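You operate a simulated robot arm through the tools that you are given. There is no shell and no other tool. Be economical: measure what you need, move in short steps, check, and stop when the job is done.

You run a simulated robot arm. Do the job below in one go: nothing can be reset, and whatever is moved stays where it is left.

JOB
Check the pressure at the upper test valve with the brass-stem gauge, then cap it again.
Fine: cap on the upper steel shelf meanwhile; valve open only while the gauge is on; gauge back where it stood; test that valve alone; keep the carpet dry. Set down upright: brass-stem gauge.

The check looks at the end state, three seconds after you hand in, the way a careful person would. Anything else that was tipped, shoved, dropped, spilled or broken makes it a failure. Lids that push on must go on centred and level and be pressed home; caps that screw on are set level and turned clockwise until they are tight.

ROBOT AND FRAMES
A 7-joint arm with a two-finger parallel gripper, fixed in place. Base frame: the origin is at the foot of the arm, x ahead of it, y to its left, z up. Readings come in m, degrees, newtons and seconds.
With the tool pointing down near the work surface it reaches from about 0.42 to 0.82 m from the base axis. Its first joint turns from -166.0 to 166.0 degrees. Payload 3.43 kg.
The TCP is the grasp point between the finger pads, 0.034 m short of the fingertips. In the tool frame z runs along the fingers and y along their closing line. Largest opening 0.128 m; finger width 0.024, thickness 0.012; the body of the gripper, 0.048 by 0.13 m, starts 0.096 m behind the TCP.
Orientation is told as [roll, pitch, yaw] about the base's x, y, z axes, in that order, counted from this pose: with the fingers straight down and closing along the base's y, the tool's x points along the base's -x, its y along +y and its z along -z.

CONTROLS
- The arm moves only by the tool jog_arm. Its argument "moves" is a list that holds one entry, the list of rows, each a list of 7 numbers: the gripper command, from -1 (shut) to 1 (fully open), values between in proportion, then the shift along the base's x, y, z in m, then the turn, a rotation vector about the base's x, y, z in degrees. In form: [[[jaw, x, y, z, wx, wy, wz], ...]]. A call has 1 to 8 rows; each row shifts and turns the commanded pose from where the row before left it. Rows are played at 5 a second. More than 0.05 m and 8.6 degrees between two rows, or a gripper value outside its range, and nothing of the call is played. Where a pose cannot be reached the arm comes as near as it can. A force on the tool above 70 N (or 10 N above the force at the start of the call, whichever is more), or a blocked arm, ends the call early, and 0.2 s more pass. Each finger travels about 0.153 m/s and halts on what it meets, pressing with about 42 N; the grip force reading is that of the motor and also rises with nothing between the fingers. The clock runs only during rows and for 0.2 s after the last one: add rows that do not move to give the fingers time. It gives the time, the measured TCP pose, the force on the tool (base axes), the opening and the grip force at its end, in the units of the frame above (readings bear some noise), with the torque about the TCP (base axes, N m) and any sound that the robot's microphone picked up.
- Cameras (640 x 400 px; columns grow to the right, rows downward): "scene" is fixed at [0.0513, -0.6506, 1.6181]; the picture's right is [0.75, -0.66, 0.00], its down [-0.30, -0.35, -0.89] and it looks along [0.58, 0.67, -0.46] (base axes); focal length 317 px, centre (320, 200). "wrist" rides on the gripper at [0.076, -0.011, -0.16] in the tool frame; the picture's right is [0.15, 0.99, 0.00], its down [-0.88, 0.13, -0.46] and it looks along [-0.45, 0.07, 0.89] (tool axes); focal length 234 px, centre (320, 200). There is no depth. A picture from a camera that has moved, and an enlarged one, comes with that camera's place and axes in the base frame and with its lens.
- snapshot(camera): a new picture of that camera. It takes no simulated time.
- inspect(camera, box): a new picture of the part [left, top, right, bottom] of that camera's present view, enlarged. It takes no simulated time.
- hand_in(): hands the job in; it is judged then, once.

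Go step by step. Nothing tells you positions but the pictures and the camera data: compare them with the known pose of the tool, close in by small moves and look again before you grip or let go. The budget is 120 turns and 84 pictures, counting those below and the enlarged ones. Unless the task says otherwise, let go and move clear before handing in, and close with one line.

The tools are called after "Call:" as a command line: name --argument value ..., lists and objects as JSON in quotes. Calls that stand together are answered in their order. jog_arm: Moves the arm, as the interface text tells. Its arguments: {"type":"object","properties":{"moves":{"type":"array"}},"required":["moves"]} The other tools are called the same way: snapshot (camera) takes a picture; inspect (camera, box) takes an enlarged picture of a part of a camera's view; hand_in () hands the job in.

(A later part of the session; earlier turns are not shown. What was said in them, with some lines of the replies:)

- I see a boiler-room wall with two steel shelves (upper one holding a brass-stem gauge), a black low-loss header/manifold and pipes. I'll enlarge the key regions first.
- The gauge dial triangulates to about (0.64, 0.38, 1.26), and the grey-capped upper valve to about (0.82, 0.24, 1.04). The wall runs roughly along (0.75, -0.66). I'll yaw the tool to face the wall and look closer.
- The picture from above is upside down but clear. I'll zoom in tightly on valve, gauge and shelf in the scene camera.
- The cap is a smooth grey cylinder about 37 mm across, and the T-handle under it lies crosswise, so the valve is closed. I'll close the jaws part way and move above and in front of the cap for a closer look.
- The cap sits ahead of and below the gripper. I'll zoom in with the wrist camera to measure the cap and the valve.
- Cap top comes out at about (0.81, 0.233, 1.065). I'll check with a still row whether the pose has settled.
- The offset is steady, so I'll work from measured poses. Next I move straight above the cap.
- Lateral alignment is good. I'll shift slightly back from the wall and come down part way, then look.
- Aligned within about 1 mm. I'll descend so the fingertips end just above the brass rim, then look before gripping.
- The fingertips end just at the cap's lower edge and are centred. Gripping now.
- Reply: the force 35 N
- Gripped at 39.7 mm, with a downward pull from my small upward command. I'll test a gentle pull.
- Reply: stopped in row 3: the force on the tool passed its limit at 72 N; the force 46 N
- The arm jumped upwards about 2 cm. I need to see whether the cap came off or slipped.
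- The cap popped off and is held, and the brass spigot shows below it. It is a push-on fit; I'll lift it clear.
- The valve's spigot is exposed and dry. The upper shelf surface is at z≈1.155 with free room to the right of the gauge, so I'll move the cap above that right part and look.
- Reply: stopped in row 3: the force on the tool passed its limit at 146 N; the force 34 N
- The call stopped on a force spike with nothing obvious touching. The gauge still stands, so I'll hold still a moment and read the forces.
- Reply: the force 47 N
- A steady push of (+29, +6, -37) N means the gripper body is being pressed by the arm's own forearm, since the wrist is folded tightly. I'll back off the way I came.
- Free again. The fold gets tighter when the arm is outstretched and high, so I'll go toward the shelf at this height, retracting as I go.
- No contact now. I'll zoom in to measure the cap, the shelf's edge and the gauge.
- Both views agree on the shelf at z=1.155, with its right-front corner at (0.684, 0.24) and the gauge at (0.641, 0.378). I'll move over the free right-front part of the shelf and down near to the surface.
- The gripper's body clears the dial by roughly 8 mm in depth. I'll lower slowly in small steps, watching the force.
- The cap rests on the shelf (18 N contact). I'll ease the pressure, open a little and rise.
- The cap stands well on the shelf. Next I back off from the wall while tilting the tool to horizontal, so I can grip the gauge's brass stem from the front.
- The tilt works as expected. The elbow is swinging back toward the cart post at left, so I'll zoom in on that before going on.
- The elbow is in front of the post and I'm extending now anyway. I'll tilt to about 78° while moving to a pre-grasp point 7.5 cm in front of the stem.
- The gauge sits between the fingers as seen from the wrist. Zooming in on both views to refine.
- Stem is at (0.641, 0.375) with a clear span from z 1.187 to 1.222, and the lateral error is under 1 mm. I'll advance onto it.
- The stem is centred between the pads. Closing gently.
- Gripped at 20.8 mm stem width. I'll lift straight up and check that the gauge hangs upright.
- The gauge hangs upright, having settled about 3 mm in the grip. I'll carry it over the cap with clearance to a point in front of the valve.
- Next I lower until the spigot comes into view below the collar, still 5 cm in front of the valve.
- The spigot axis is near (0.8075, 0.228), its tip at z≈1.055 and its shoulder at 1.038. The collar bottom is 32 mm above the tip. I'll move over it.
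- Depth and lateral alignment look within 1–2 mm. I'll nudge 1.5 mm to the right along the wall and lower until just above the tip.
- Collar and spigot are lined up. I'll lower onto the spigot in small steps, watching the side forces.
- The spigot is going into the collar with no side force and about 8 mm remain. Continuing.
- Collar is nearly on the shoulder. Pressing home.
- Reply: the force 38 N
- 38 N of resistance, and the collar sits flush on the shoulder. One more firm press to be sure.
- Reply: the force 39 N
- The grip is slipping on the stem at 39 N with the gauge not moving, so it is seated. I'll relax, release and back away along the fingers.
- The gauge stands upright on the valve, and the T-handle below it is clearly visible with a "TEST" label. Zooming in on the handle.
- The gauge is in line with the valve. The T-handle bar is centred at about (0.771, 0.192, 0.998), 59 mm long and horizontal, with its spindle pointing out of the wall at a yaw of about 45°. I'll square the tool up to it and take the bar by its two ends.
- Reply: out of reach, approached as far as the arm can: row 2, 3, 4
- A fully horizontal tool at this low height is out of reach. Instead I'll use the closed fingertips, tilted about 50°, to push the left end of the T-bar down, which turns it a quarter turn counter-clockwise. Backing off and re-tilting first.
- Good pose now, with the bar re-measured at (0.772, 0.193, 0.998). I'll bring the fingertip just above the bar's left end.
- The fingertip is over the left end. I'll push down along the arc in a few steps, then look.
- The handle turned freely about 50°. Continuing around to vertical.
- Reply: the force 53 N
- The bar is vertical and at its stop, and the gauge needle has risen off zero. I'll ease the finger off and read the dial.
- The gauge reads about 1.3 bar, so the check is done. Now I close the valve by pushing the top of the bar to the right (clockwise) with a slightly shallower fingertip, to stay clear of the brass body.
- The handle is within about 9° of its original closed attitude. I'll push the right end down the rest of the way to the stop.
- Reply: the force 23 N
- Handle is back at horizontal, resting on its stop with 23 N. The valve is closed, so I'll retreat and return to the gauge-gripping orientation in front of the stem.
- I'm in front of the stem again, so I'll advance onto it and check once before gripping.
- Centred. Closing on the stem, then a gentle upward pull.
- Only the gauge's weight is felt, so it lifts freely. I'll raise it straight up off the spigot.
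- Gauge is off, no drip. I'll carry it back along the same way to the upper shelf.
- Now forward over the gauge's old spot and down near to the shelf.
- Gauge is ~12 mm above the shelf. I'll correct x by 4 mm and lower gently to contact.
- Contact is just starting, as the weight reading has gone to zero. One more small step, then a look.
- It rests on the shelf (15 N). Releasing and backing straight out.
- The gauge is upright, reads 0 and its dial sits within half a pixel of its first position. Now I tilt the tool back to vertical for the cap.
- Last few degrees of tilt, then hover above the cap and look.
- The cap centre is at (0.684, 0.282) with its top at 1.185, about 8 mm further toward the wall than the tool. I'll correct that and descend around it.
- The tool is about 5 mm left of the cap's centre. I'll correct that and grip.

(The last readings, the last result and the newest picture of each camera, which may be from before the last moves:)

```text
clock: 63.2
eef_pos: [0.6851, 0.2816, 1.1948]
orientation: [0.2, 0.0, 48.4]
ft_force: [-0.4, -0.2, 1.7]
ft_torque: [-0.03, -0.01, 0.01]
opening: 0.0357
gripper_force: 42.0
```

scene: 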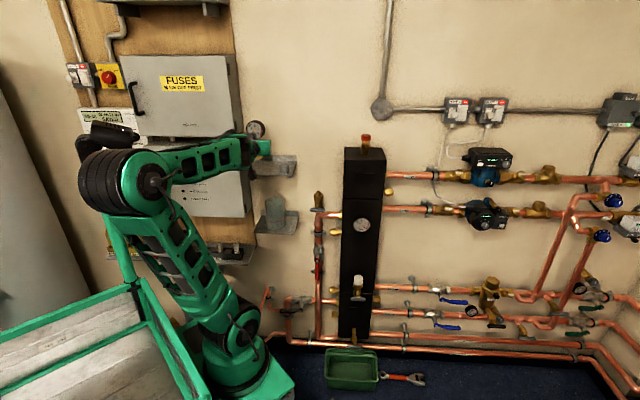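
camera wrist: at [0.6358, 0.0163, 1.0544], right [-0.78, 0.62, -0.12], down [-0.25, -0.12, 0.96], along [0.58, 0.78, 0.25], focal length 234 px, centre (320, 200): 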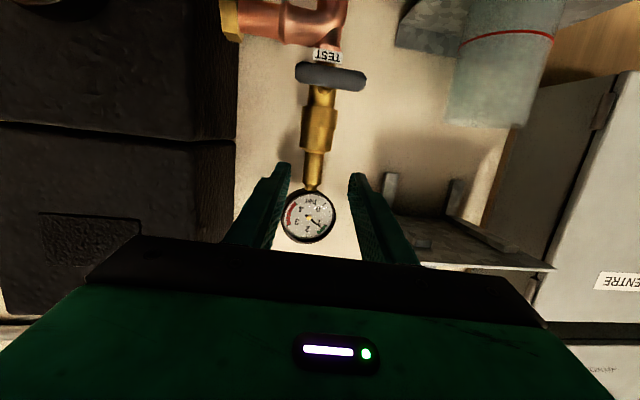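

Gripped at its 35.7 mm width. I'll lift it and carry it back over the valve on the low path used before.

Call:
jog_arm --moves '[[[-1, 0, 0, 0.03, 0, 0, 0], [-1, 0.031, -0.018, 0, 0, 0, 0], [-1, 0.031, -0.018, 0, 0, 0, 0], [-1, 0.031, -0.018, -0.01, 0, 0, 0], [-1, 0.015, 0, -0.03, 0, 0, 0], [-1, 0.015, 0, -0.03, 0, 0, 0], [-1, 0, 0, 0, 0, 0, 0]]]'

Call:
inspect --camera "scene" --box '[290, 150, 350, 210]'

Call:
inspect --camera "wrist" --box '[240, 90, 400, 215]'

```text
clock: 64.8
eef_pos: [0.8097, 0.2271, 1.1533]
orientation: [0.2, -0.1, 48.4]
ft_force: [-0.6, -0.1, -0.3]
ft_torque: [-0.02, -0.04, 0.0]
opening: 0.0354
gripper_force: 42.3
```

```text
6.67 times, centred on (320, 180) of scene
camera zoom: at [0.0513, -0.6506, 1.6181], right [0.75, -0.66, 0.0], down [-0.3, -0.35, -0.89], along [0.58, 0.67, -0.46], focal length 2112 px, centre (320, 333)
```

zoom: 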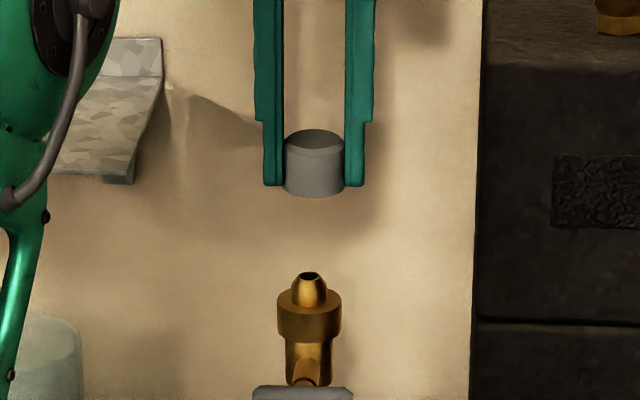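

```text
3.20 times, centred on (320, 152) of wrist
camera zoom: at [0.7688, 0.1613, 1.3128], right [-0.84, 0.55, 0.0], down [0.49, 0.74, 0.46], along [0.25, 0.38, -0.89], focal length 749 px, centre (320, 352)
```

zoom: 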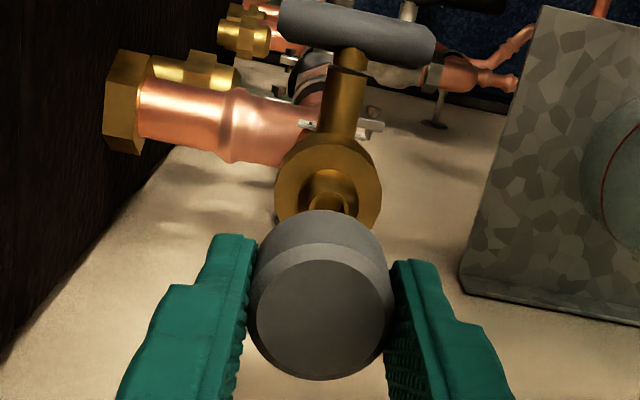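

The valve is dry and closed. The cap sits about 3 mm right of the spigot axis, so I'll correct that and lower to just above the tip.

Call:
jog_arm --moves '[[[-1, -0.0021, 0.0019, -0.015, 0, 0, 0], [-1, 0, 0, -0.015, 0, 0, 0], [-1, 0, 0, -0.014, 0, 0, 0], [-1, 0, 0, 0, 0, 0, 0]]]'

Call:
inspect --camera "scene" --box '[295, 160, 345, 210]'

```text
clock: 65.8
eef_pos: [0.8075, 0.2266, 1.1098]
orientation: [0.2, 0.0, 48.4]
ft_force: [0.2, -0.2, 0.1]
ft_torque: [0.0, 0.0, 0.02]
opening: 0.0354
gripper_force: 42.1
```

```text
8.00 times, centred on (320, 185) of scene
camera zoom: at [0.0513, -0.6506, 1.6181], right [0.75, -0.66, 0.0], down [-0.3, -0.35, -0.89], along [0.58, 0.67, -0.46], focal length 2534 px, centre (320, 320)
```

zoom: 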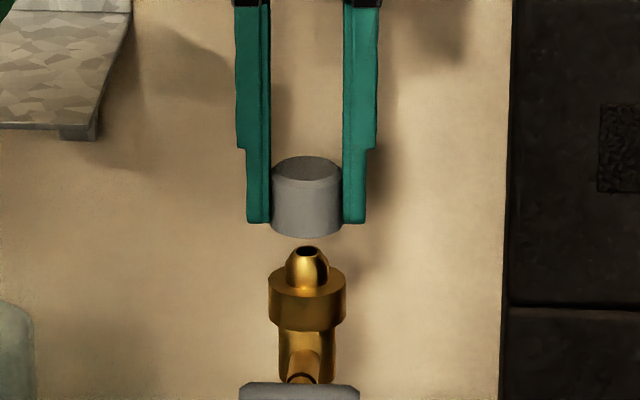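

Cap and spigot are aligned to within a pixel. Lowering onto the spigot in small steps.

Call:
jog_arm --moves '[[[-1, 0.0005, 0.0005, -0.008, 0, 0, 0], [-1, 0, 0, -0.006, 0, 0, 0], [-1, 0, 0, -0.005, 0, 0, 0], [-1, 0, 0, -0.004, 0, 0, 0], [-1, 0, 0, 0, 0, 0, 0]]]'

```text
clock: 67.0
eef_pos: [0.8082, 0.2279, 1.0864]
orientation: [0.2, 0.0, 48.3]
ft_force: [-0.3, 0.2, -0.2]
ft_torque: [0.02, -0.02, 0.0]
opening: 0.0357
gripper_force: 42.3
```

Call:
jog_arm --moves '[[[-1, 0, 0, -0.004, 0, 0, 0], [-1, 0, 0, -0.003, 0, 0, 0], [-1, 0, 0, -0.003, 0, 0, 0], [-1, 0, 0, 0, 0, 0, 0]]]'

```text
clock: 68.0
eef_pos: [0.8064, 0.2264, 1.0779]
orientation: [0.2, -0.1, 48.3]
ft_force: [4.2, 1.8, 19.1]
ft_torque: [-0.18, -0.1, 0.02]
opening: 0.0355
gripper_force: 41.9
```

Contact is at the expected seat height. Pressing home.

Call:
jog_arm --moves '[[[-1, 0, 0, -0.002, 0, 0, 0], [-1, 0, 0, -0.002, 0, 0, 0], [-1, 0, 0, -0.001, 0, 0, 0], [-1, 0, 0, 0, 0, 0, 0]]]'

Call:
inspect --camera "scene" --box '[295, 160, 345, 210]'

```text
clock: 69.0
eef_pos: [0.8054, 0.2277, 1.0768]
orientation: [0.1, -0.7, 48.4]
ft_force: [2.9, -4.0, 68.7]
ft_torque: [-0.73, 0.31, 0.33]
opening: 0.0359
gripper_force: 42.3
```

```text
8.00 times, centred on (320, 185) of scene
camera zoom: at [0.0513, -0.6506, 1.6181], right [0.75, -0.66, 0.0], down [-0.3, -0.35, -0.89], along [0.58, 0.67, -0.46], focal length 2534 px, centre (320, 320)
```

zoom: 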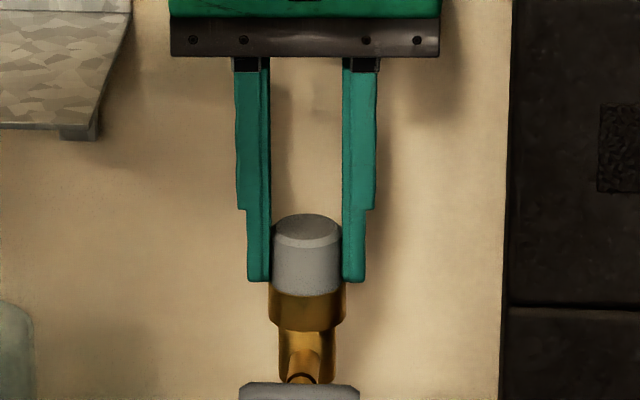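

The cap looks exactly as in the first picture, seated with 69 N. I'll relax the push, open the jaws and lift clear.

Call:
jog_arm --moves '[[[-1, 0, 0, 0.002, 0, 0, 0], [-1, 0, 0, 0.002, 0, 0, 0], [-0.35, 0, 0, 0, 0, 0, 0], [-0.1, 0, 0, 0, 0, 0, 0], [0, 0, 0, 0, 0, 0, 0], [0, 0, 0, 0.03, 0, 0, 0], [0, 0, 0, 0.04, 0, 0, 0], [0, 0, 0, 0, 0, 0, 0]]]'

Call:
inspect --camera "scene" --box '[295, 170, 345, 210]'

```text
clock: 70.8
eef_pos: [0.808, 0.2288, 1.1456]
orientation: [0.2, 0.1, 48.4]
ft_force: [0.1, -0.7, -0.1]
ft_torque: [0.02, 0.02, 0.01]
opening: 0.0642
gripper_force: 0.1
```

```text
10.00 times, centred on (320, 190) of scene
camera zoom: at [0.0513, -0.6506, 1.6181], right [0.75, -0.66, 0.0], down [-0.3, -0.35, -0.89], along [0.58, 0.67, -0.46], focal length 3168 px, centre (320, 300)
```

zoom: 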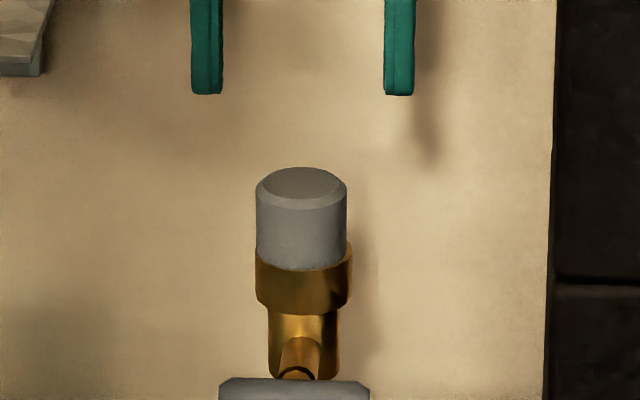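

The cap matches its first position and the handle is back as it was. I'll retract and take a last overall look.

Call:
jog_arm --moves '[[[0, -0.02, -0.02, 0.025, 0, 0, 0], [0, -0.025, -0.025, 0.025, 0, 0, 0], [0, -0.025, -0.025, 0.025, 0, 0, 0], [0, -0.025, -0.025, 0.01, 0, 0, 0], [0, -0.025, -0.025, 0, 0, 0, 0], [0, 0, 0, 0, 0, 0, 0]]]'

Call:
snapshot --camera "scene"

```text
clock: 72.2
eef_pos: [0.6902, 0.1083, 1.2298]
orientation: [0.1, -0.1, 48.4]
ft_force: [0.3, -0.5, 0.7]
ft_torque: [0.01, 0.02, -0.01]
opening: 0.0639
gripper_force: 0.0
```

```text
1 pictures are left
```

scene: 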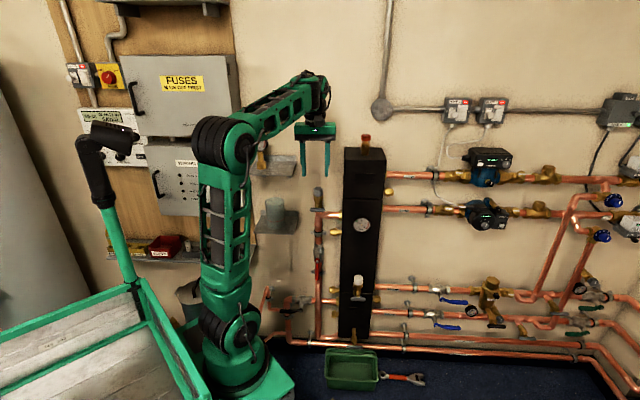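

Everything is in place: the gauge is on its shelf, the valve is closed and capped, the beaker and the rest are untouched, and the arm is clear. Handing in.

Call:
hand_in

```text
The job is handed in.
```

The upper test valve read about 1.3 bar; it is closed and capped again, the brass-stem gauge is upright back on its shelf, and I saw no drips.
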